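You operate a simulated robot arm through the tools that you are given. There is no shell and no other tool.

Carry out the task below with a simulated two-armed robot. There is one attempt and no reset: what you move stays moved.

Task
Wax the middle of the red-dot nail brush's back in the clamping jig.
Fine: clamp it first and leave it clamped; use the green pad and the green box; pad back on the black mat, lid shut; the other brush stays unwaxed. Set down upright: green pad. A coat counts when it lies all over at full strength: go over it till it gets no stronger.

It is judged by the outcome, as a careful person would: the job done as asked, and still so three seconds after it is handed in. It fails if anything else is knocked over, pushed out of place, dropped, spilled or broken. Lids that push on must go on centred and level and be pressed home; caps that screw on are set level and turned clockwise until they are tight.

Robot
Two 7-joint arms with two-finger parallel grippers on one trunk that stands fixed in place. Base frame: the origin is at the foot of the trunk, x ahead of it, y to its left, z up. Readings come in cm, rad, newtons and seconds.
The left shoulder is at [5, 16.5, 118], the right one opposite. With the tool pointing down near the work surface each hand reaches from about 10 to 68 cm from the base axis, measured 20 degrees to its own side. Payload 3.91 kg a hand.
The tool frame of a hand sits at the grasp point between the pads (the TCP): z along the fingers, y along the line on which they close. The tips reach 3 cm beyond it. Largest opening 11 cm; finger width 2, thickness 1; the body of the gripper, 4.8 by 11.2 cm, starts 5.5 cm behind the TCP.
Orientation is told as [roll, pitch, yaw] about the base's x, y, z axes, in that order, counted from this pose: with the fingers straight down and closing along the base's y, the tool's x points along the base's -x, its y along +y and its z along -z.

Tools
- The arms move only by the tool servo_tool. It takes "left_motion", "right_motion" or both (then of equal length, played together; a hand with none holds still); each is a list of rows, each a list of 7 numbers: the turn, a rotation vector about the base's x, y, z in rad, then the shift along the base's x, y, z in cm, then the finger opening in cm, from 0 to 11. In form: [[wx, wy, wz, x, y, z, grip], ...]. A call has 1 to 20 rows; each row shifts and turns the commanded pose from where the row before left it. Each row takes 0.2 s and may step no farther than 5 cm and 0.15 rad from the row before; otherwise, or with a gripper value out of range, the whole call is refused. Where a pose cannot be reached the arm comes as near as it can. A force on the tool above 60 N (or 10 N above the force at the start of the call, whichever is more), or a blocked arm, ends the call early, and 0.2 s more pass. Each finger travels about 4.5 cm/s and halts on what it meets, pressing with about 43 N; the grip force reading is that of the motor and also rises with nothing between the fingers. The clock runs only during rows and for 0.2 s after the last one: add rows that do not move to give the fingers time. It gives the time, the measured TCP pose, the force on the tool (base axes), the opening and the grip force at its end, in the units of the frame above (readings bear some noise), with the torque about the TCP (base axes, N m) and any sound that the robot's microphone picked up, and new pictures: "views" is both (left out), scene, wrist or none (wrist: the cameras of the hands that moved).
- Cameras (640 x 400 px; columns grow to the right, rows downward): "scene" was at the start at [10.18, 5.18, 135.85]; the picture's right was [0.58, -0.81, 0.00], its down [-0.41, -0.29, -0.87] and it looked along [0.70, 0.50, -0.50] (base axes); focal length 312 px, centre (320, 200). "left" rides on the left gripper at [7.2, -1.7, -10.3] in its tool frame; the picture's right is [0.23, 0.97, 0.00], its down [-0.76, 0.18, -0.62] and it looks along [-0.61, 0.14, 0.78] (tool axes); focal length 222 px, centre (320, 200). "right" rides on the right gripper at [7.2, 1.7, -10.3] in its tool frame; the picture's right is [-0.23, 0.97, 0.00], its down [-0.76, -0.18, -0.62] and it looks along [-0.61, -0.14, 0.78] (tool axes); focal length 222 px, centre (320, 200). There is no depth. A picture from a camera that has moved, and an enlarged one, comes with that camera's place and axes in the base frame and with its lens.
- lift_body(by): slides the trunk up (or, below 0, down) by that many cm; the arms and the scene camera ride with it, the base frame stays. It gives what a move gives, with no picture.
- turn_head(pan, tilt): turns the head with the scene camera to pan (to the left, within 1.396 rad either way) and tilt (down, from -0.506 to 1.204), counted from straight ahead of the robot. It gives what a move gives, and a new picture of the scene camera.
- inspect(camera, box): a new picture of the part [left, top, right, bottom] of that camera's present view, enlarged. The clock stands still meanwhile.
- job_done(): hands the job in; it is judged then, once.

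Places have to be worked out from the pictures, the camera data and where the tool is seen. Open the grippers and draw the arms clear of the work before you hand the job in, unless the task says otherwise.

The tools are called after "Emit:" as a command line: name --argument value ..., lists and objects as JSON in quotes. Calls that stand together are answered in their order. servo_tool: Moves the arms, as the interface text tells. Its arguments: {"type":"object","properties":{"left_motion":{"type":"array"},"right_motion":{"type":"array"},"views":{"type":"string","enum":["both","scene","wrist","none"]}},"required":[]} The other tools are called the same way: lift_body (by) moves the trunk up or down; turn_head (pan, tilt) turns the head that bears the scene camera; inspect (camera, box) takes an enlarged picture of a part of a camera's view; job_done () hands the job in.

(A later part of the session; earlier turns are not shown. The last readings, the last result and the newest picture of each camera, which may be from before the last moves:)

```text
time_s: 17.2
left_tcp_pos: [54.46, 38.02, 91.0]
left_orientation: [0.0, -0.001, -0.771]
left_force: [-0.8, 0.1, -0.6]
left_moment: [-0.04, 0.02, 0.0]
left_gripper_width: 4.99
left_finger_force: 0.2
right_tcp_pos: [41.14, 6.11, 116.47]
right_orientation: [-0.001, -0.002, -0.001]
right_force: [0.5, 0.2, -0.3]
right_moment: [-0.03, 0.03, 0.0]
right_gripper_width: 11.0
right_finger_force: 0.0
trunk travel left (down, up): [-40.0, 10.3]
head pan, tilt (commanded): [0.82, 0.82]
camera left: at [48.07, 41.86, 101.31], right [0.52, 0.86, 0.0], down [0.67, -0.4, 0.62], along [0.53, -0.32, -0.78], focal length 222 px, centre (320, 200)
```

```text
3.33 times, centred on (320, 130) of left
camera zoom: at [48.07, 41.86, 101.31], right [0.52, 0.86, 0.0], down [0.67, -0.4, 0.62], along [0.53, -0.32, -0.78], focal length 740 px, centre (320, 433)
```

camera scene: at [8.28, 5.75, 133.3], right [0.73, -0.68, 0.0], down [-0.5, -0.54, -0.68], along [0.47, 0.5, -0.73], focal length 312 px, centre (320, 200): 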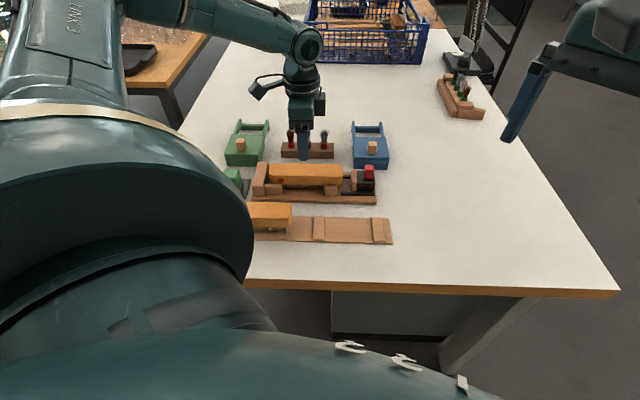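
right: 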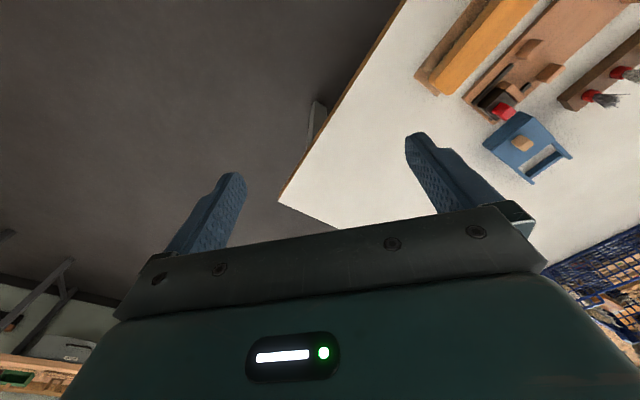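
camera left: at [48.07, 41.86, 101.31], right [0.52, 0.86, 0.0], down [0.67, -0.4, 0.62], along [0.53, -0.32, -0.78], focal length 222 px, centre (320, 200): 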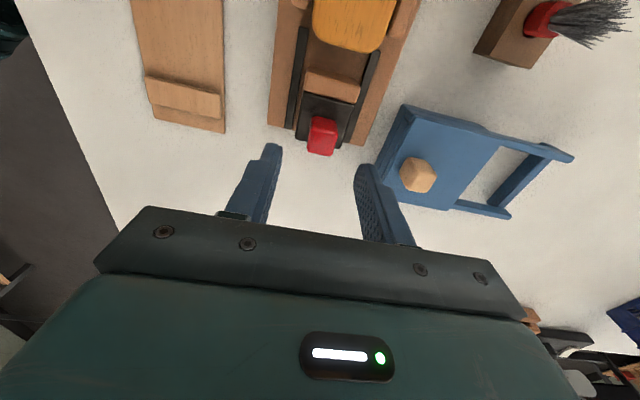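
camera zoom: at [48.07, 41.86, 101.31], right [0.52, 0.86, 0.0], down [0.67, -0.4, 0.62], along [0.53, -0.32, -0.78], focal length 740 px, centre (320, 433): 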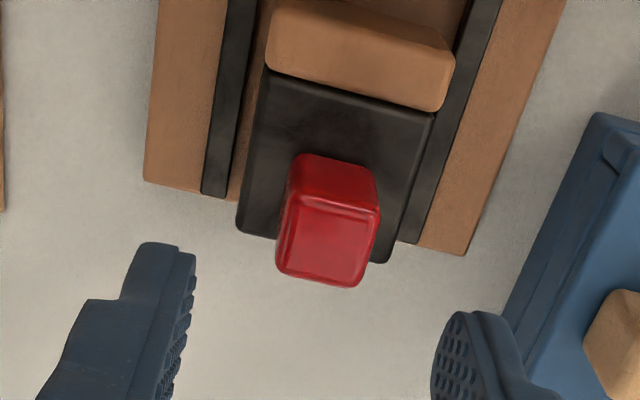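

The knob centre is at about [54.5, 38.2], right under the fingers. I go down to TCP z≈86 and close on it.

Emit:
servo_tool --left_motion '[[0, 0, 0, 0.05, 0.15, -2, 5], [0, 0, 0, 0, 0, -2, 5], [0, 0, 0, 0, 0, -1, 5], [0, 0, 0, 0, 0, 0, 3], [0, 0, 0, 0, 0, 0, 1], [0, 0, 0, 0, 0, 0, 1], [0, 0, 0, 0, 0, 0, 1]]' --views "both"

Emit:
inspect --camera "scene" --box '[320, 140, 400, 210]'

```text
time_s: 18.8
left_tcp_pos: [53.02, 38.91, 87.77]
left_orientation: [0.017, -0.007, -0.77]
left_force: [28.3, 29.9, 1.0]
left_moment: [0.95, -0.63, 0.24]
left_gripper_width: 3.05
left_finger_force: 20.5
left hand out of reach, approached as far as the arm can: row 1, 2, 3
right_tcp_pos: [41.42, 6.35, 116.37]
right_orientation: [-0.005, 0.002, -0.002]
right_force: [-0.3, 0.0, 0.6]
right_moment: [-0.01, 0.02, 0.02]
right_gripper_width: 11.03
right_finger_force: 0.0
trunk travel left (down, up): [-40.0, 10.3]
head pan, tilt (commanded): [0.82, 0.82]
camera scene: at [8.52, 6.02, 133.27], right [0.73, -0.68, 0.0], down [-0.5, -0.54, -0.68], along [0.46, 0.5, -0.73], focal length 312 px, centre (320, 200)
camera left: at [46.43, 42.71, 98.19], right [0.51, 0.86, 0.01], down [0.66, -0.41, 0.63], along [0.55, -0.32, -0.78], focal length 222 px, centre (320, 200)
```

scene: 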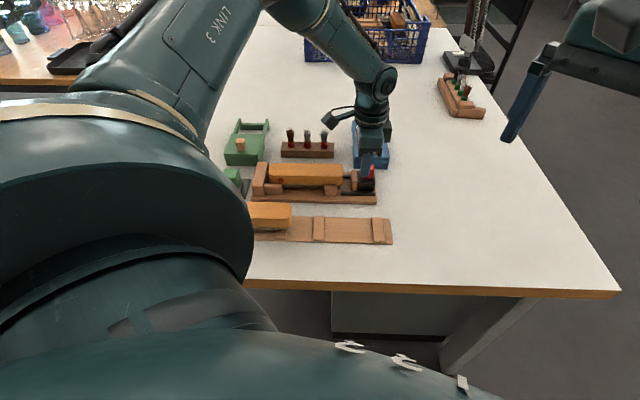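
left: 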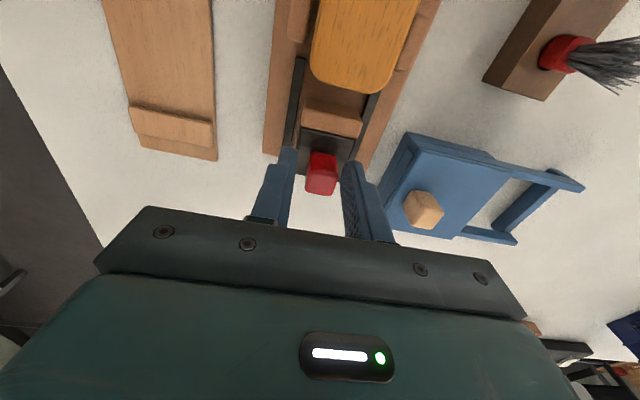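

```text
5.71 times, centred on (360, 175) of scene
camera zoom: at [8.52, 6.02, 133.27], right [0.73, -0.68, 0.0], down [-0.5, -0.54, -0.68], along [0.46, 0.5, -0.73], focal length 1780 px, centre (91, 343)
```

zoom: 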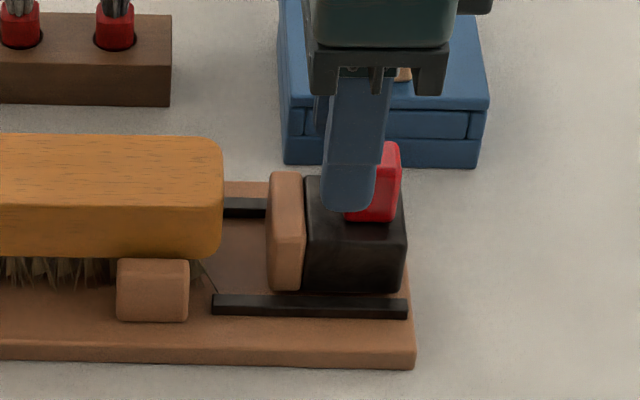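

The arm ran out of reach at this height, so only the far finger touches the handle and pushes it sideways. I open straight away and lift clear before lowering the trunk to gain reach.

Emit:
servo_tool --left_motion '[[0, 0, 0, 0, 0, 0, 4], [0, 0, 0, 0, 0, 0, 5.5], [0, 0, 0, -0.5, 0.3, 3, 5.5], [0, 0, 0, -1, 0.6, 3, 5.5], [0, 0, 0, -1, 1, 4, 5.5], [0, 0, 0, 0, 0, 0, 5.5]]' --views "both"

Emit:
inspect --camera "scene" --box '[235, 130, 395, 220]'

```text
time_s: 20.2
left_tcp_pos: [49.77, 40.12, 97.91]
left_orientation: [0.0, 0.0, -0.77]
left_force: [0.1, -0.3, -0.1]
left_moment: [-0.01, 0.01, -0.02]
left_gripper_width: 5.49
left_finger_force: 0.1
right_tcp_pos: [41.23, 6.08, 116.37]
right_orientation: [-0.003, 0.0, -0.003]
right_force: [-0.1, 1.0, -0.6]
right_moment: [-0.02, 0.01, -0.01]
right_gripper_width: 10.99
right_finger_force: 0.1
trunk travel left (down, up): [-40.0, 10.3]
head pan, tilt (commanded): [0.82, 0.82]
camera scene: at [8.3, 5.75, 133.3], right [0.73, -0.68, 0.0], down [-0.5, -0.54, -0.68], along [0.46, 0.5, -0.73], focal length 312 px, centre (320, 200)
camera left: at [43.32, 44.06, 108.29], right [0.52, 0.86, 0.0], down [0.67, -0.4, 0.62], along [0.53, -0.32, -0.78], focal length 222 px, centre (320, 200)
```

scene: 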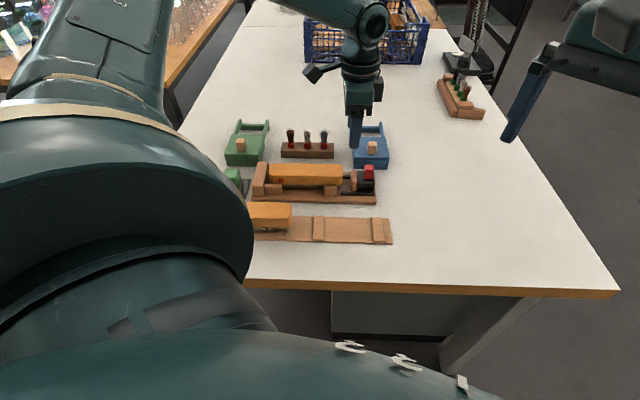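
left: 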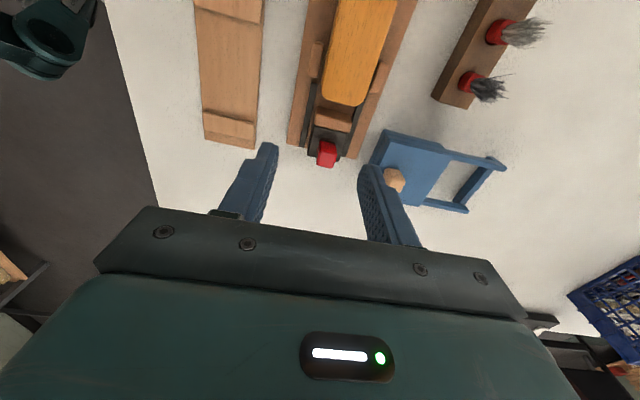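

```text
4.00 times, centred on (315, 175) of scene
camera zoom: at [8.3, 5.75, 133.3], right [0.73, -0.68, 0.0], down [-0.5, -0.54, -0.68], along [0.46, 0.5, -0.73], focal length 1246 px, centre (340, 300)
```

zoom: 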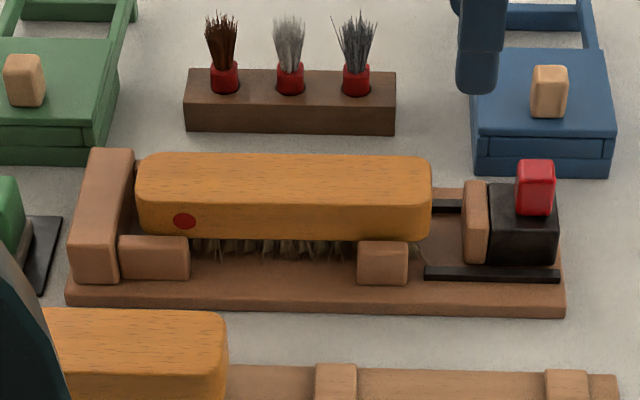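

Nothing in the jig has shifted. I raise the left hand to make room, then lower the trunk 15 cm so the reach at table height grows.

Emit:
servo_tool --left_motion '[[0, 0, 0, -2, 0.5, 4, 5.5], [0, 0, 0, -2, 0.5, 4, 5.5], [0, 0, 0, -1, 0, 4, 5.5], [0, 0, 0, 0, 0, 3, 5.5], [0, 0, 0, 0, 0, 0, 5.5]]' --views "none"

Emit:
lift_body --by -15

Emit:
turn_head --pan 0.8 --tilt 0.6

```text
time_s: 21.4
left_tcp_pos: [44.94, 41.49, 113.16]
left_orientation: [0.0, 0.0, -0.771]
left_force: [-1.3, 0.2, 0.7]
left_moment: [0.03, 0.0, -0.01]
left_gripper_width: 5.48
left_finger_force: 0.1
right_tcp_pos: [41.19, 6.06, 116.54]
right_orientation: [-0.001, 0.001, 0.0]
right_force: [0.3, 1.1, -0.2]
right_moment: [0.04, -0.01, -0.01]
right_gripper_width: 10.99
right_finger_force: 0.1
trunk travel left (down, up): [-40.0, 10.3]
head pan, tilt (commanded): [0.82, 0.82]
```

```text
time_s: 23.1
left_tcp_pos: [44.92, 41.57, 98.12]
left_orientation: [0.001, 0.002, -0.771]
left_force: [0.0, 0.7, -0.6]
left_moment: [0.03, 0.01, -0.01]
left_gripper_width: 5.5
left_finger_force: 0.0
right_tcp_pos: [41.24, 6.12, 101.41]
right_orientation: [0.0, 0.0, -0.002]
right_force: [0.3, 0.5, -0.2]
right_moment: [-0.01, -0.04, -0.01]
right_gripper_width: 10.99
right_finger_force: 0.0
trunk travel left (down, up): [-25.0, 25.3]
head pan, tilt (commanded): [0.82, 0.82]
```

```text
time_s: 23.9
left_tcp_pos: [45.04, 41.54, 98.04]
left_orientation: [0.0, 0.001, -0.772]
left_force: [0.1, 0.2, -0.1]
left_moment: [0.0, 0.01, 0.01]
left_gripper_width: 5.52
left_finger_force: 0.0
right_tcp_pos: [41.19, 6.02, 101.54]
right_orientation: [-0.001, -0.002, 0.0]
right_force: [0.7, -1.0, -0.5]
right_moment: [-0.01, -0.02, -0.01]
right_gripper_width: 10.99
right_finger_force: 0.1
trunk travel left (down, up): [-25.0, 25.3]
head pan, tilt (commanded): [0.799, 0.6]
camera scene: at [8.99, 6.25, 120.15], right [0.72, -0.7, 0.0], down [-0.39, -0.41, -0.82], along [0.57, 0.59, -0.57], focal length 312 px, centre (320, 200)
```

scene: 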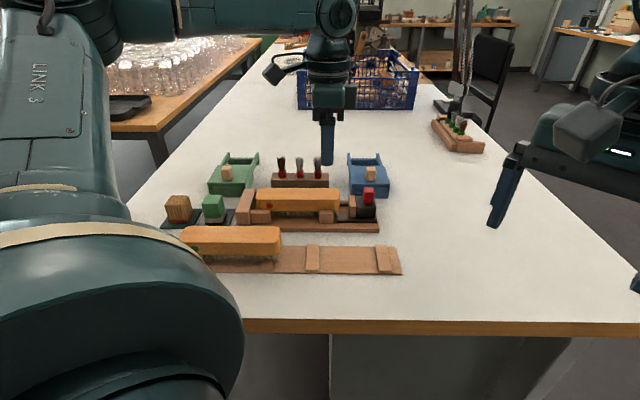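

Now the view also shows the pads and the green box clearly. I bring the left hand back above the red handle to test the reach.

Emit:
servo_tool --left_motion '[[0, 0, 0, 3.2, -1.1, -1, 5], [0, 0, 0, 3.2, -1.1, -2, 5], [0, 0, 0, 3.1, -1.1, -2, 5], [0, 0, 0, 0, 0, -2, 5], [0, 0, 0, 0, 0, 0, 5]]' --views "wrist"

```text
time_s: 25.1
left_tcp_pos: [54.47, 38.31, 90.99]
left_orientation: [0.0, -0.001, -0.771]
left_force: [-0.4, -0.1, 0.2]
left_moment: [0.01, 0.01, -0.01]
left_gripper_width: 4.99
left_finger_force: 0.1
right_tcp_pos: [41.16, 6.17, 101.48]
right_orientation: [-0.002, 0.0, -0.002]
right_force: [-0.4, 0.4, 1.0]
right_moment: [0.0, 0.01, -0.02]
right_gripper_width: 11.0
right_finger_force: 0.0
trunk travel left (down, up): [-25.0, 25.3]
head pan, tilt (commanded): [0.799, 0.6]
camera left: at [48.07, 42.09, 101.31], right [0.52, 0.86, 0.0], down [0.67, -0.4, 0.62], along [0.53, -0.32, -0.78], focal length 222 px, centre (320, 200)
```

left: 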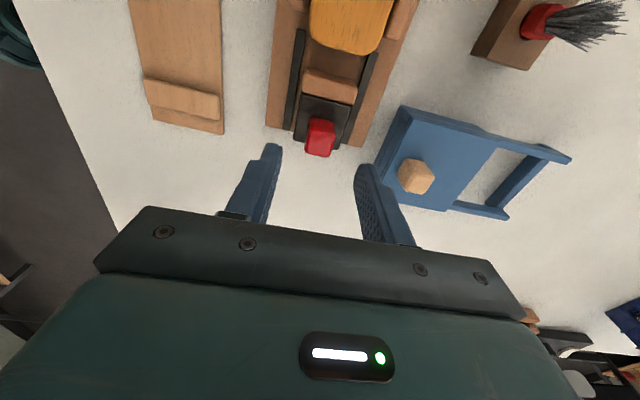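

No reach complaint now and the handle is centred between the fingers. I go down to z≈86.1 without closing yet.

Emit:
servo_tool --left_motion '[[0, 0, 0, 0, -0.05, -2, 5], [0, 0, 0, 0, 0, -2, 5], [0, 0, 0, 0, 0, -0.9, 5], [0, 0, 0, 0, 0, 0, 4]]' --views "wrist"

Emit:
inspect --camera "scene" --box '[320, 150, 400, 240]'

Emit:
inspect --camera "left" --box '[240, 70, 400, 240]'

```text
time_s: 26.1
left_tcp_pos: [54.47, 38.17, 86.1]
left_orientation: [0.001, -0.002, -0.771]
left_force: [0.1, -0.7, -0.3]
left_moment: [-0.02, 0.05, -0.01]
left_gripper_width: 4.01
left_finger_force: 0.0
right_tcp_pos: [41.12, 6.12, 101.42]
right_orientation: [-0.001, 0.0, -0.002]
right_force: [0.2, 0.7, -0.1]
right_moment: [-0.02, 0.02, -0.01]
right_gripper_width: 10.97
right_finger_force: 0.1
trunk travel left (down, up): [-25.0, 25.3]
head pan, tilt (commanded): [0.799, 0.6]
camera left: at [48.07, 41.98, 96.44], right [0.52, 0.86, 0.0], down [0.67, -0.4, 0.62], along [0.53, -0.32, -0.78], focal length 222 px, centre (320, 200)
```

left: 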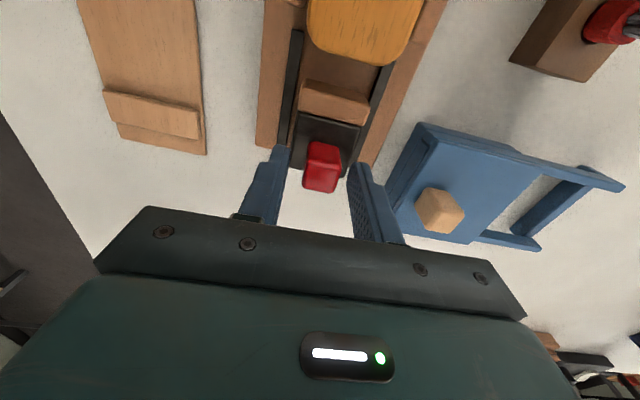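

```text
4.44 times, centred on (360, 195) of scene
camera zoom: at [8.99, 6.25, 120.16], right [0.72, -0.7, 0.0], down [-0.39, -0.41, -0.83], along [0.58, 0.59, -0.56], focal length 1384 px, centre (142, 222)
```

zoom: 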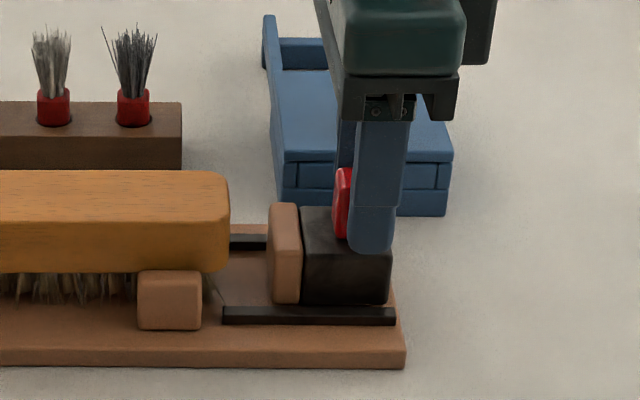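

```text
2.35 times, centred on (320, 155) of left
camera zoom: at [48.07, 41.98, 96.44], right [0.52, 0.86, 0.0], down [0.67, -0.4, 0.62], along [0.53, -0.32, -0.78], focal length 523 px, centre (320, 306)
```

zoom: 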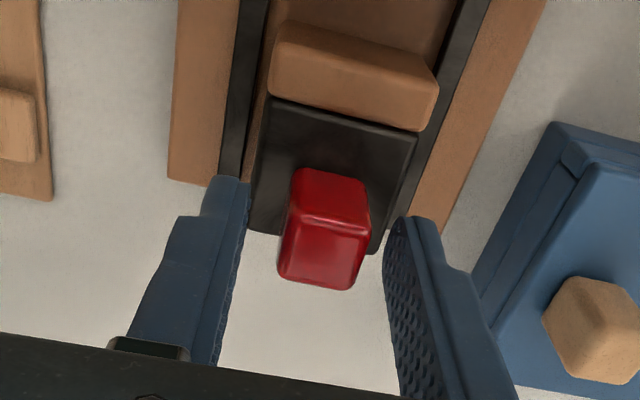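

The fingers straddle the handle properly. I close on it and feel the grip.

Emit:
servo_tool --left_motion '[[0, 0, 0, 0, 0, 0, 2.5], [0, 0, 0, 0, 0, 0, 1], [0, 0, 0, 0, 0, 0, 1], [0, 0, 0, 0, 0, 0, 1]]' --views "wrist"

```text
time_s: 27.1
left_tcp_pos: [54.57, 38.17, 86.05]
left_orientation: [0.002, 0.001, -0.773]
left_force: [0.8, 2.1, -0.3]
left_moment: [-0.09, -0.1, -0.73]
left_gripper_width: 2.19
left_finger_force: 45.2
right_tcp_pos: [41.21, 6.09, 101.49]
right_orientation: [-0.002, 0.001, -0.002]
right_force: [0.1, 0.8, 0.3]
right_moment: [0.0, 0.02, -0.02]
right_gripper_width: 11.01
right_finger_force: 0.0
trunk travel left (down, up): [-25.0, 25.3]
head pan, tilt (commanded): [0.799, 0.6]
camera left: at [48.09, 42.0, 96.44], right [0.52, 0.86, 0.0], down [0.67, -0.4, 0.62], along [0.53, -0.32, -0.78], focal length 222 px, centre (320, 200)
```

left: 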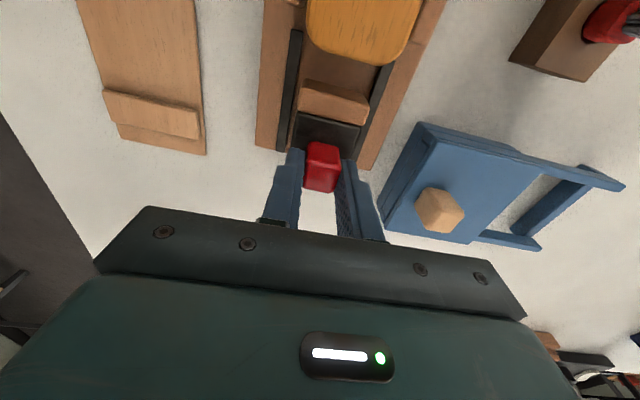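

The handle is gripped (2.19 cm). I slide it 2 cm towards the stop and watch the force.

Emit:
servo_tool --left_motion '[[0, 0, 0, -0.25, 0.245, 0, 1], [0, 0, 0, -0.357, 0.35, 0, 1], [0, 0, 0, -0.357, 0.35, 0, 1], [0, 0, 0, -0.357, 0.35, 0, 1], [0, 0, 0, 0, 0, 0, 1]]' --views "wrist"

Emit:
inspect --camera "scene" --box '[230, 160, 400, 240]'

```text
time_s: 28.3
left_tcp_pos: [53.29, 39.44, 86.18]
left_orientation: [0.0, -0.001, -0.773]
left_force: [3.4, 1.3, -4.7]
left_moment: [-0.17, -0.31, -0.81]
left_gripper_width: 2.18
left_finger_force: 45.1
right_tcp_pos: [41.3, 6.19, 101.43]
right_orientation: [-0.003, 0.001, -0.001]
right_force: [0.4, 0.2, 0.6]
right_moment: [-0.05, -0.01, -0.02]
right_gripper_width: 10.97
right_finger_force: 0.1
trunk travel left (down, up): [-25.0, 25.3]
head pan, tilt (commanded): [0.799, 0.6]
camera left: at [46.83, 43.25, 96.44], right [0.52, 0.86, 0.0], down [0.67, -0.4, 0.62], along [0.53, -0.32, -0.78], focal length 222 px, centre (320, 200)
```

left: 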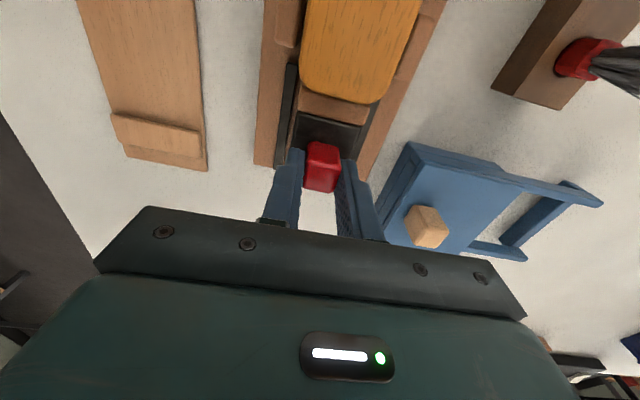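

```text
3.76 times, centred on (315, 200) of scene
camera zoom: at [9.05, 6.29, 120.15], right [0.72, -0.7, 0.0], down [-0.39, -0.41, -0.82], along [0.57, 0.59, -0.57], focal length 1172 px, centre (339, 200)
```

zoom: 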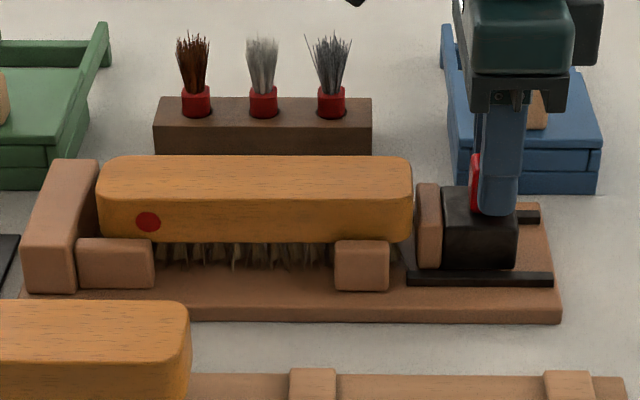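

The slide moves freely and the jaw is near the brush. I keep pushing in small steps until the brush is pressed against the stop.

Emit:
servo_tool --left_motion '[[0, 0, 0, -0.2, 0.196, 0, 1], [0, 0, 0, -0.2, 0.196, 0, 1], [0, 0, 0, -0.2, 0.196, 0, 1], [0, 0, 0, -0.2, 0.196, 0, 1], [0, 0, 0, 0, 0, 0, 1]]' --views "none"

Emit:
inspect --camera "scene" --box '[230, 160, 400, 240]'

```text
time_s: 29.5
left_tcp_pos: [52.71, 39.92, 86.07]
left_orientation: [0.0, -0.005, -0.776]
left_force: [24.8, -18.1, -12.7]
left_moment: [0.07, -0.05, -0.61]
left_gripper_width: 2.15
left_finger_force: 45.5
right_tcp_pos: [41.42, 5.99, 101.28]
right_orientation: [0.0, 0.004, -0.002]
right_force: [-0.4, 0.4, -1.1]
right_moment: [0.02, 0.02, 0.0]
right_gripper_width: 10.98
right_finger_force: 0.0
trunk travel left (down, up): [-25.0, 25.3]
head pan, tilt (commanded): [0.799, 0.6]
```

```text
3.76 times, centred on (315, 200) of scene
camera zoom: at [9.3, 6.17, 120.12], right [0.72, -0.7, 0.0], down [-0.4, -0.4, -0.82], along [0.57, 0.59, -0.57], focal length 1172 px, centre (339, 200)
```

zoom: 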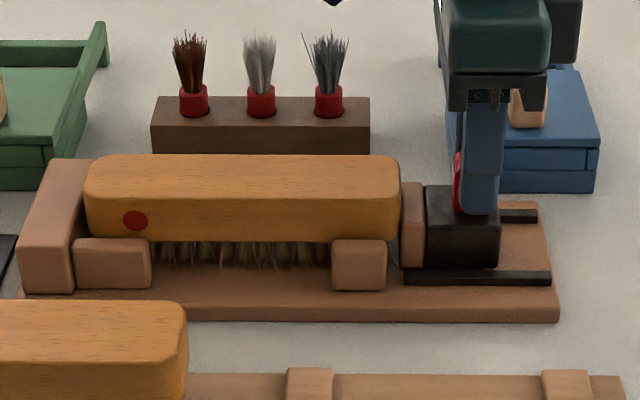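

About 30 N resists along the slide. I check whether the brush's left end now sits against the stop.

Emit:
inspect --camera "scene" --box '[230, 190, 280, 240]'

Emit:
inspect --camera "scene" --box '[320, 180, 390, 240]'

Emit:
inspect --camera "left" --box '[240, 0, 460, 170]'

```text
8.00 times, centred on (255, 215) of scene
camera zoom: at [9.3, 6.17, 120.12], right [0.72, -0.7, 0.0], down [-0.4, -0.4, -0.82], along [0.57, 0.59, -0.57], focal length 2492 px, centre (840, 80)
```

zoom: 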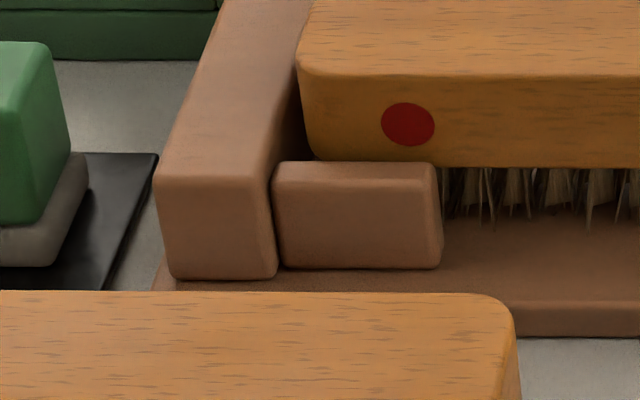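

```text
6.67 times, centred on (355, 210) of scene
camera zoom: at [9.3, 6.17, 120.12], right [0.72, -0.7, 0.0], down [-0.4, -0.4, -0.82], along [0.57, 0.59, -0.57], focal length 2076 px, centre (87, 133)
```

zoom: 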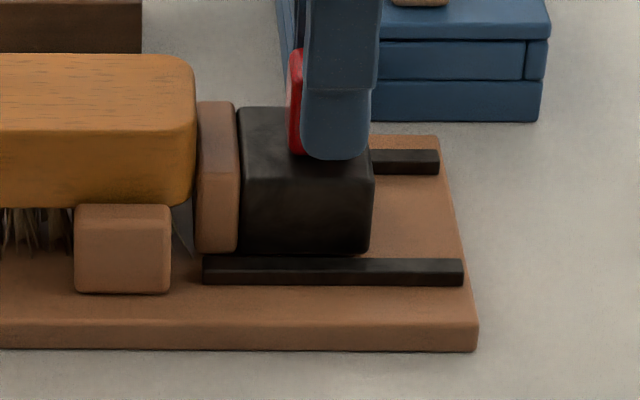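

```text
2.35 times, centred on (350, 85) of left
camera zoom: at [46.21, 43.91, 96.42], right [0.52, 0.85, 0.0], down [0.67, -0.4, 0.63], along [0.54, -0.33, -0.78], focal length 523 px, centre (249, 471)
```

zoom: 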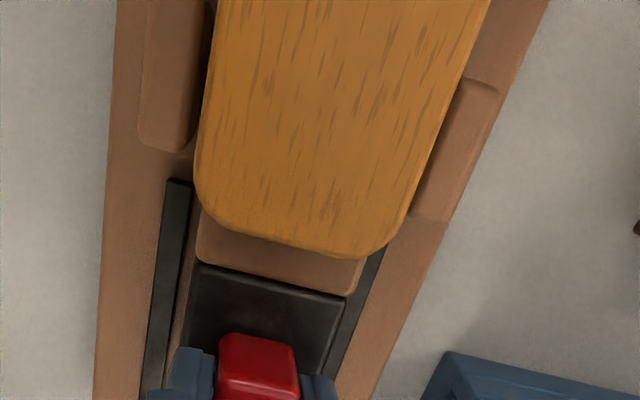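

The brush end looks to be at the stop and the jaw bears on its other end. I press slightly harder to seat it, then read the force.

Emit:
servo_tool --left_motion '[[0, 0, 0, -0.1, 0.098, 0.1, 1], [0, 0, 0, -0.07, 0.07, 0.1, 1], [0, 0, 0, 0, 0, 0, 1]]' --views "none"

```text
time_s: 30.3
left_tcp_pos: [52.42, 40.16, 86.26]
left_orientation: [0.001, -0.006, -0.773]
left_force: [22.1, -26.8, -19.0]
left_moment: [-0.44, -0.51, -0.78]
left_gripper_width: 2.17
left_finger_force: 45.6
right_tcp_pos: [41.35, 6.05, 101.21]
right_orientation: [0.0, 0.003, -0.001]
right_force: [-0.1, 0.1, -0.2]
right_moment: [-0.04, -0.01, -0.01]
right_gripper_width: 10.99
right_finger_force: 0.0
trunk travel left (down, up): [-25.0, 25.3]
head pan, tilt (commanded): [0.799, 0.6]
```

Emit:
inspect --camera "scene" --box '[230, 160, 400, 240]'

Emit:
inspect --camera "scene" --box '[230, 190, 280, 240]'

Emit:
inspect --camera "left" --box '[240, 0, 460, 170]'

```text
3.76 times, centred on (315, 200) of scene
camera zoom: at [9.31, 6.14, 120.12], right [0.72, -0.7, 0.0], down [-0.4, -0.4, -0.82], along [0.57, 0.59, -0.57], focal length 1172 px, centre (339, 200)
```

zoom: 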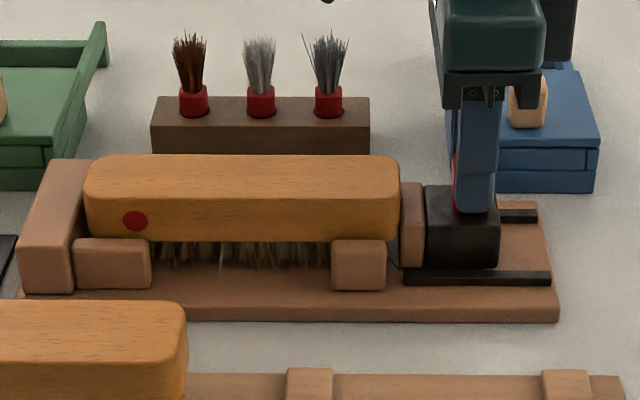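

```text
8.00 times, centred on (255, 215) of scene
camera zoom: at [9.31, 6.14, 120.12], right [0.72, -0.7, 0.0], down [-0.4, -0.4, -0.82], along [0.57, 0.59, -0.57], focal length 2492 px, centre (840, 80)
```

zoom: 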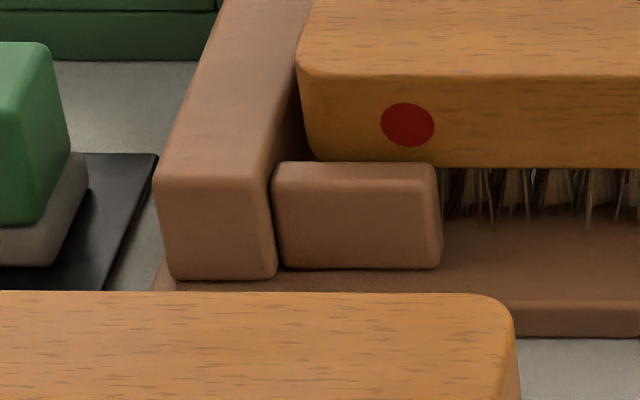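

```text
2.35 times, centred on (350, 85) of left
camera zoom: at [46.03, 44.08, 96.54], right [0.52, 0.86, 0.0], down [0.67, -0.4, 0.63], along [0.54, -0.33, -0.78], focal length 523 px, centre (249, 471)
```

zoom: 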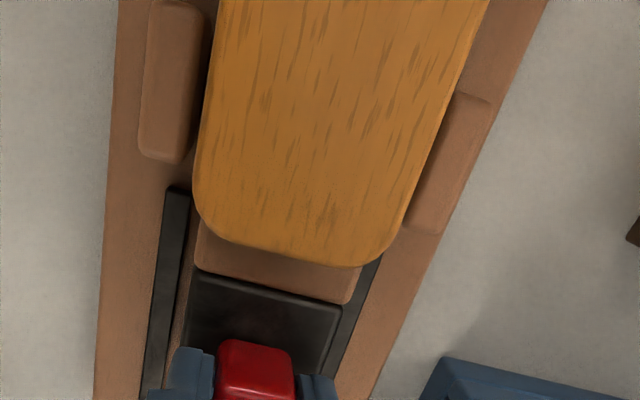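

The block and brush did not move any further, only the fingers crept on the handle, so the brush is pressed home against the stop. I relax the push partly, open the fingers and look whether the clamp holds.

Emit:
servo_tool --left_motion '[[0, 0, 0, 0.15, -0.15, -0.1, 1], [0, 0, 0, 0, 0, 0, 3], [0, 0, 0, 0, 0, 0, 4.5], [0, 0, 0, 0, 0, 0, 4.5]]' --views "wrist"

Emit:
inspect --camera "scene" --box '[230, 160, 400, 240]'

```text
time_s: 31.3
left_tcp_pos: [52.19, 40.44, 86.2]
left_orientation: [0.001, 0.0, -0.772]
left_force: [0.4, -0.4, 0.3]
left_moment: [-0.03, 0.03, -0.02]
left_gripper_width: 4.5
left_finger_force: 0.1
right_tcp_pos: [41.29, 6.14, 101.52]
right_orientation: [-0.002, 0.0, -0.003]
right_force: [-0.4, -0.5, 0.6]
right_moment: [-0.02, -0.03, 0.0]
right_gripper_width: 11.01
right_finger_force: 0.1
trunk travel left (down, up): [-25.0, 25.3]
head pan, tilt (commanded): [0.799, 0.6]
camera left: at [45.9, 44.17, 96.66], right [0.52, 0.86, 0.0], down [0.67, -0.4, 0.62], along [0.53, -0.32, -0.78], focal length 222 px, centre (320, 200)
```

left: 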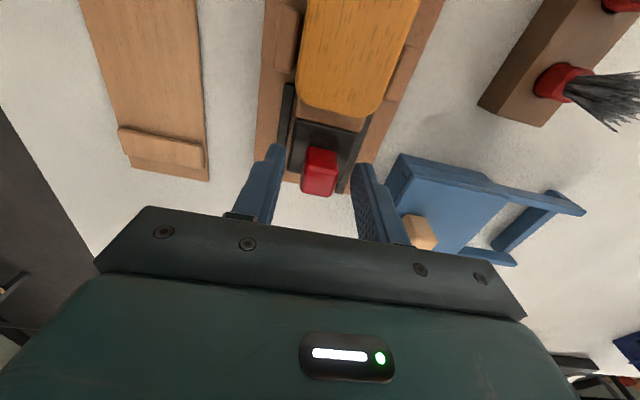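

```text
3.76 times, centred on (315, 200) of scene
camera zoom: at [8.99, 6.25, 120.16], right [0.72, -0.7, 0.0], down [-0.39, -0.41, -0.83], along [0.58, 0.59, -0.56], focal length 1172 px, centre (339, 200)
```

zoom: 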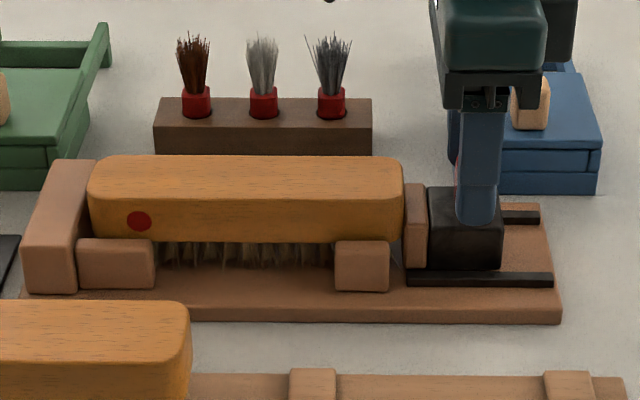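

The slide stayed put after release. I test how firmly it holds: grip the handle again and pull it back very slightly while reading the force.

Emit:
servo_tool --left_motion '[[0, 0, 0, 0.36, -0.35, 0, 4.5], [0, 0, 0, 0, 0, 0, 2.5], [0, 0, 0, 0, 0, 0, 1], [0, 0, 0, 0, 0, 0, 1], [0, 0, 0, 0, 0, 0, 1]]' --views "none"

Emit:
servo_tool --left_motion '[[0, 0, 0, 0.11, -0.105, 0, 1], [0, 0, 0, 0, 0, 0, 1]]' --views "none"

```text
time_s: 32.5
left_tcp_pos: [52.78, 39.94, 86.29]
left_orientation: [0.0, 0.0, -0.773]
left_force: [-1.4, -0.9, -1.1]
left_moment: [-0.21, -0.16, -0.63]
left_gripper_width: 2.17
left_finger_force: 45.5
right_tcp_pos: [41.11, 5.96, 101.51]
right_orientation: [-0.001, 0.0, -0.001]
right_force: [-1.0, -0.6, -0.5]
right_moment: [0.0, -0.01, -0.02]
right_gripper_width: 10.98
right_finger_force: 0.2
trunk travel left (down, up): [-25.0, 25.3]
head pan, tilt (commanded): [0.799, 0.6]
```

```text
time_s: 33.1
left_tcp_pos: [52.9, 39.77, 86.27]
left_orientation: [0.001, -0.001, -0.772]
left_force: [-2.0, -0.4, -1.2]
left_moment: [-0.1, -0.02, -0.78]
left_gripper_width: 2.16
left_finger_force: 44.9
right_tcp_pos: [41.1, 6.07, 101.52]
right_orientation: [-0.003, 0.001, -0.002]
right_force: [0.1, 0.2, -0.3]
right_moment: [0.01, -0.01, 0.03]
right_gripper_width: 11.0
right_finger_force: 0.1
trunk travel left (down, up): [-25.0, 25.3]
head pan, tilt (commanded): [0.799, 0.6]
```

The slide moves back with only about 2 N, so pushing alone does not lock it; the red part may be a locking lever. I let go, lift, and look at it very closely.

Emit:
servo_tool --left_motion '[[0, 0, 0, 0, 0, 0, 3], [0, 0, 0, 0, 0, 0, 5], [0, 0, 0, 0, 0, 2, 5], [0, 0, 0, 2, -1, 3, 5], [0, 0, 0, 2, -2, 3, 5], [0, 0, 0, 0, 0, 0, 5]]' --views "none"

Emit:
inspect --camera "scene" --box '[335, 175, 385, 230]'

Emit:
inspect --camera "left" --box '[270, 40, 390, 150]'

```text
time_s: 34.5
left_tcp_pos: [56.81, 36.86, 94.26]
left_orientation: [0.001, 0.0, -0.771]
left_force: [-0.1, -0.5, 0.3]
left_moment: [0.06, 0.0, 0.02]
left_gripper_width: 5.02
left_finger_force: 0.1
right_tcp_pos: [41.24, 6.1, 101.51]
right_orientation: [-0.001, 0.0, -0.003]
right_force: [-0.7, 0.5, 0.5]
right_moment: [0.03, -0.02, 0.01]
right_gripper_width: 11.01
right_finger_force: 0.1
trunk travel left (down, up): [-25.0, 25.3]
head pan, tilt (commanded): [0.799, 0.6]
```

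```text
7.27 times, centred on (360, 202) of scene
camera zoom: at [8.99, 6.23, 120.16], right [0.72, -0.7, 0.0], down [-0.39, -0.4, -0.83], along [0.58, 0.59, -0.56], focal length 2265 px, centre (29, 182)
```

zoom: 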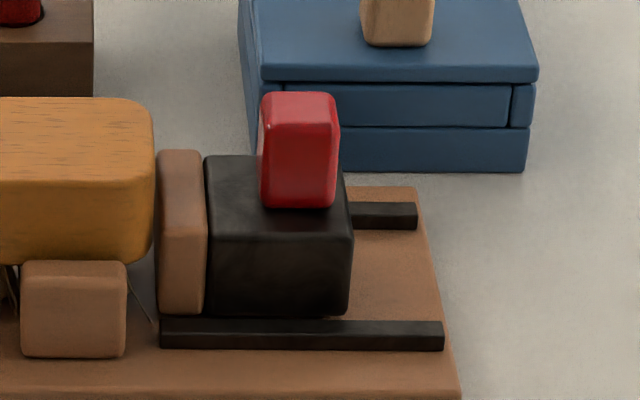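

```text
3.64 times, centred on (330, 95) of left
camera zoom: at [50.41, 40.79, 104.57], right [0.52, 0.86, 0.0], down [0.67, -0.4, 0.62], along [0.53, -0.32, -0.78], focal length 808 px, centre (284, 582)
```

zoom: 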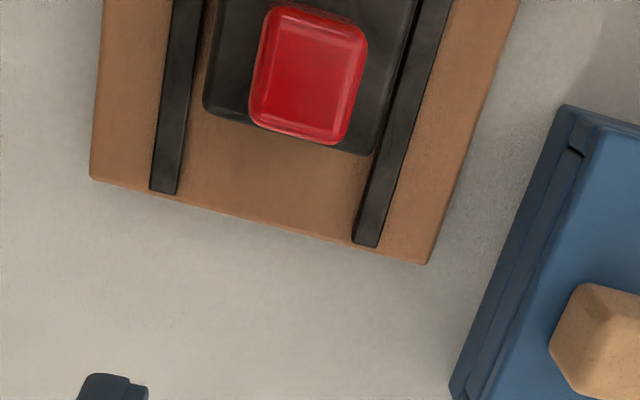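

It looks like a plain handle on a sliding block with no visible lever. I'll push the block's end face with closed fingers, firmly, in case the clamp only locks under a harder push; first I place the closed fingers just behind it.

Emit:
servo_tool --left_motion '[[0, 0, 0, -0.7, 0.1, 0, 3], [0, 0, 0, -0.7, 0.1, -1, 1], [0, 0, 0, 0, 0, -2.5, 0], [0, 0, 0, 0, 0, -2.5, 0], [0, 0, 0, 0, 0, -2.5, 0], [0, 0, 0, 0, 0, -2, 0], [0, 0, 0, 0, 0, 0, 0]]' --views "wrist"

Emit:
inspect --camera "scene" --box '[325, 165, 395, 235]'

```text
time_s: 36.1
left_tcp_pos: [55.36, 37.02, 83.73]
left_orientation: [0.0, 0.0, -0.771]
left_force: [0.4, -0.7, -0.9]
left_moment: [-0.02, 0.01, 0.0]
left_gripper_width: 0.0
left_finger_force: 37.5
right_tcp_pos: [41.21, 6.14, 101.45]
right_orientation: [-0.003, -0.001, -0.002]
right_force: [1.0, -1.1, -0.2]
right_moment: [-0.02, 0.04, -0.06]
right_gripper_width: 11.02
right_finger_force: 0.1
trunk travel left (down, up): [-25.0, 25.3]
head pan, tilt (commanded): [0.799, 0.6]
camera left: at [48.97, 40.9, 94.11], right [0.52, 0.86, 0.0], down [0.67, -0.4, 0.62], along [0.53, -0.32, -0.78], focal length 222 px, centre (320, 200)
```

left: 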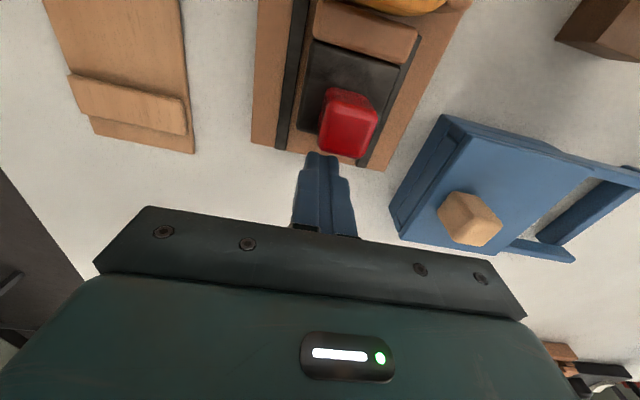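

```text
5.71 times, centred on (360, 200) of scene
camera zoom: at [8.99, 6.25, 120.16], right [0.72, -0.7, 0.0], down [-0.39, -0.41, -0.83], along [0.58, 0.59, -0.56], focal length 1780 px, centre (91, 200)
```

zoom: 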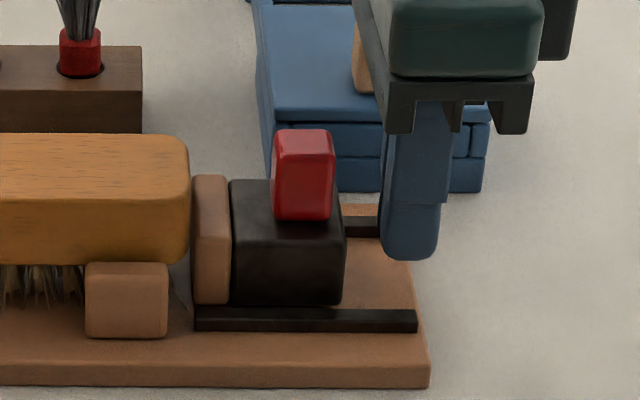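

The fingers stand behind the block on its centre line. I push towards the brush until contact and beyond, in small steps.

Emit:
servo_tool --left_motion '[[0, 0, 0, -0.25, 0.245, 0, 0], [0, 0, 0, -0.25, 0.245, 0, 0], [0, 0, 0, -0.25, 0.245, 0, 0], [0, 0, 0, -0.2, 0.196, 0, 0], [0, 0, 0, -0.1, 0.098, 0, 0], [0, 0, 0, 0, 0, 0, 0]]' --views "none"

```text
time_s: 37.5
left_tcp_pos: [54.3, 37.93, 83.78]
left_orientation: [-0.002, -0.001, -0.77]
left_force: [0.9, 0.0, -0.7]
left_moment: [0.03, -0.03, 0.03]
left_gripper_width: 0.02
left_finger_force: 37.1
right_tcp_pos: [41.15, 5.99, 101.42]
right_orientation: [0.0, 0.0, -0.002]
right_force: [-0.1, -1.0, -0.4]
right_moment: [-0.01, 0.0, -0.01]
right_gripper_width: 11.0
right_finger_force: 0.0
trunk travel left (down, up): [-25.0, 25.3]
head pan, tilt (commanded): [0.799, 0.6]
```

Emit:
servo_tool --left_motion '[[0, 0, 0, -0.15, 0.147, 0, 0], [0, 0, 0, -0.15, 0.147, 0, 0], [0, 0, 0, -0.1, 0.098, 0, 0], [0, 0, 0, 0, 0, 0, 0]]' --views "none"

Emit:
inspect --camera "scene" --box '[325, 165, 395, 235]'

```text
time_s: 38.5
left_tcp_pos: [54.17, 38.15, 83.86]
left_orientation: [0.002, -0.006, -0.774]
left_force: [22.8, -18.6, -1.9]
left_moment: [-0.53, -0.1, -0.1]
left_gripper_width: 0.01
left_finger_force: 37.8
right_tcp_pos: [41.43, 5.91, 101.43]
right_orientation: [0.0, 0.001, -0.001]
right_force: [0.3, 0.5, 0.5]
right_moment: [0.03, 0.01, 0.0]
right_gripper_width: 11.01
right_finger_force: 0.1
trunk travel left (down, up): [-25.0, 25.3]
head pan, tilt (commanded): [0.799, 0.6]
```

```text
5.71 times, centred on (360, 200) of scene
camera zoom: at [9.19, 6.11, 120.15], right [0.72, -0.7, 0.0], down [-0.4, -0.4, -0.82], along [0.57, 0.59, -0.57], focal length 1780 px, centre (91, 200)
```

zoom: 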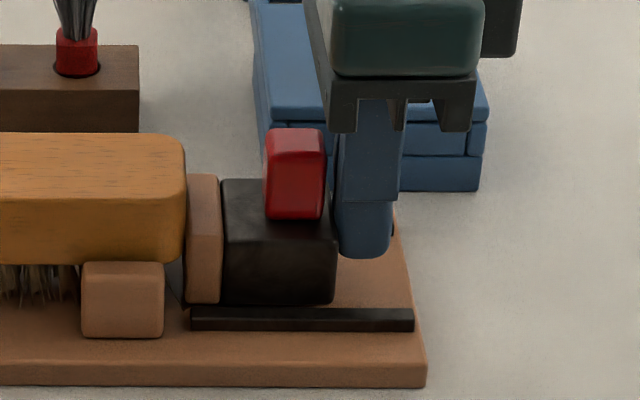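

Contact at about 30 N and the block is nearly solid against the brush. I raise the push to roughly 50 N to see whether anything latches.

Emit:
servo_tool --left_motion '[[0, 0, 0, -0.08, 0.078, 0, 0], [0, 0, 0, -0.08, 0.078, 0, 0], [0, 0, 0, -0.08, 0.078, 0, 0], [0, 0, 0, 0, 0, 0, 0]]' --views "none"

```text
time_s: 39.5
left_tcp_pos: [54.14, 38.19, 83.72]
left_orientation: [0.005, -0.011, -0.774]
left_force: [28.5, -30.8, -9.6]
left_moment: [-0.52, -0.46, -0.06]
left_gripper_width: 0.02
left_finger_force: 37.4
right_tcp_pos: [41.39, 5.94, 101.27]
right_orientation: [0.002, 0.003, -0.001]
right_force: [0.0, -0.6, 0.5]
right_moment: [-0.02, 0.02, -0.03]
right_gripper_width: 11.0
right_finger_force: 0.1
trunk travel left (down, up): [-25.0, 25.3]
head pan, tilt (commanded): [0.799, 0.6]
```

About 42 N and no click or movement, so it is solid contact. I back off and will test whether the red handle goes down when pressed, in case that is the lock.

Emit:
servo_tool --left_motion '[[0, 0, 0, 0.3, -0.29, 0, 0], [0, 0, 0, 0.5, -0.49, 0, 0], [0, 0, 0, 0.2, -0.2, 3, 0], [0, 0, 0, 0, 0, 4, 0], [0, 0, 0, -1.3, 1.3, 0, 0], [0, 0, 0, -1.3, 1.3, 0, 0], [0, 0, 0, 0, 0, 0, 0]]' --views "wrist"

Emit:
inspect --camera "scene" --box '[230, 160, 400, 240]'

```text
time_s: 41.1
left_tcp_pos: [52.05, 40.49, 90.83]
left_orientation: [-0.002, 0.0, -0.772]
left_force: [-0.1, -1.0, -0.1]
left_moment: [0.0, -0.05, 0.01]
left_gripper_width: 0.01
left_finger_force: 37.8
right_tcp_pos: [41.24, 6.1, 101.47]
right_orientation: [-0.001, 0.0, -0.001]
right_force: [0.4, -0.1, 1.4]
right_moment: [0.0, -0.01, 0.02]
right_gripper_width: 10.99
right_finger_force: 0.1
trunk travel left (down, up): [-25.0, 25.3]
head pan, tilt (commanded): [0.799, 0.6]
camera left: at [45.6, 44.27, 101.16], right [0.52, 0.86, 0.0], down [0.67, -0.4, 0.62], along [0.53, -0.32, -0.78], focal length 222 px, centre (320, 200)
```

left: 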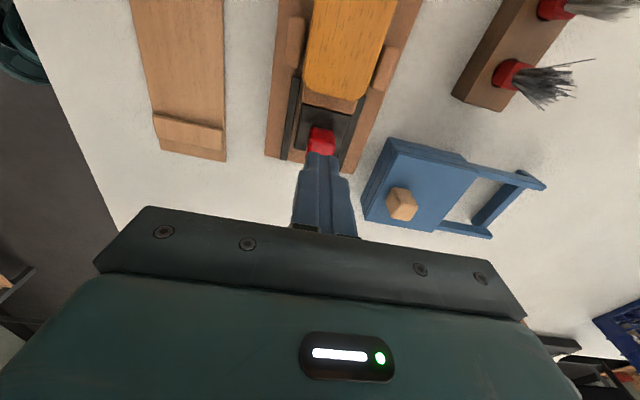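

```text
3.76 times, centred on (315, 200) of scene
camera zoom: at [8.99, 6.25, 120.16], right [0.72, -0.7, 0.0], down [-0.39, -0.41, -0.83], along [0.58, 0.59, -0.56], focal length 1172 px, centre (339, 200)
```

zoom: 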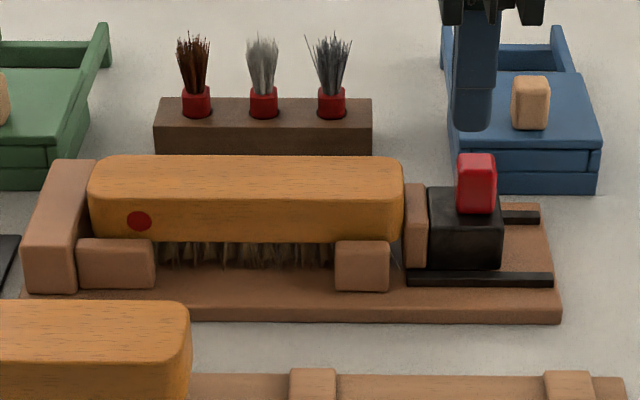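

The jaw stays against the brush. I press gently on top of the red handle: down to just above, then small steps.

Emit:
servo_tool --left_motion '[[0, 0, 0, 0.3, -0.3, -1, 0], [0, 0, 0, 0, 0, -1.5, 0], [0, 0, 0, 0, 0, -0.3, 0], [0, 0, 0, 0, 0, -0.2, 0], [0, 0, 0, 0, 0, 0, 0]]' --views "none"

Emit:
servo_tool --left_motion '[[0, 0, 0, 0, 0, -0.2, 0], [0, 0, 0, 0, 0, 0, 0]]' --views "wrist"

```text
time_s: 42.3
left_tcp_pos: [52.46, 39.83, 88.39]
left_orientation: [0.011, -0.008, -0.771]
left_force: [2.8, 3.0, 36.4]
left_moment: [0.21, 0.19, 0.19]
left_gripper_width: 0.0
left_finger_force: 37.2
right_tcp_pos: [40.99, 5.82, 101.56]
right_orientation: [0.002, -0.005, -0.002]
right_force: [0.1, -0.1, -0.9]
right_moment: [-0.03, 0.0, 0.0]
right_gripper_width: 10.99
right_finger_force: 0.1
trunk travel left (down, up): [-25.0, 25.3]
head pan, tilt (commanded): [0.799, 0.6]
```

```text
time_s: 42.9
left_tcp_pos: [52.51, 39.84, 88.42]
left_orientation: [0.01, -0.012, -0.771]
left_force: [3.9, 5.0, 43.3]
left_moment: [0.34, 0.21, 0.14]
left_gripper_width: 0.0
left_finger_force: 37.7
right_tcp_pos: [40.87, 5.9, 101.64]
right_orientation: [0.003, -0.003, -0.003]
right_force: [0.6, 0.5, -0.1]
right_moment: [0.03, -0.02, 0.01]
right_gripper_width: 11.0
right_finger_force: 0.0
trunk travel left (down, up): [-25.0, 25.3]
head pan, tilt (commanded): [0.799, 0.6]
camera left: at [45.86, 43.74, 98.66], right [0.52, 0.86, 0.01], down [0.66, -0.4, 0.63], along [0.55, -0.32, -0.77], focal length 222 px, centre (320, 200)
```

left: 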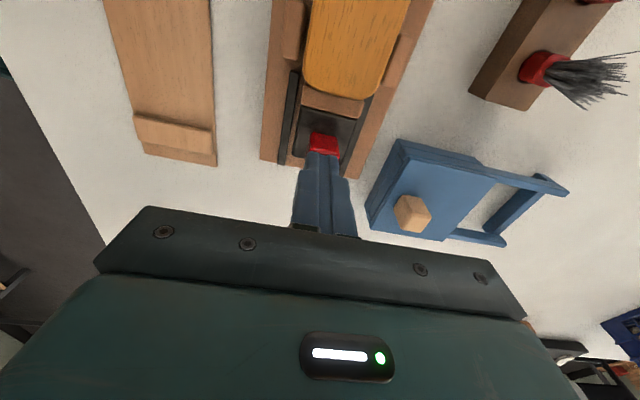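

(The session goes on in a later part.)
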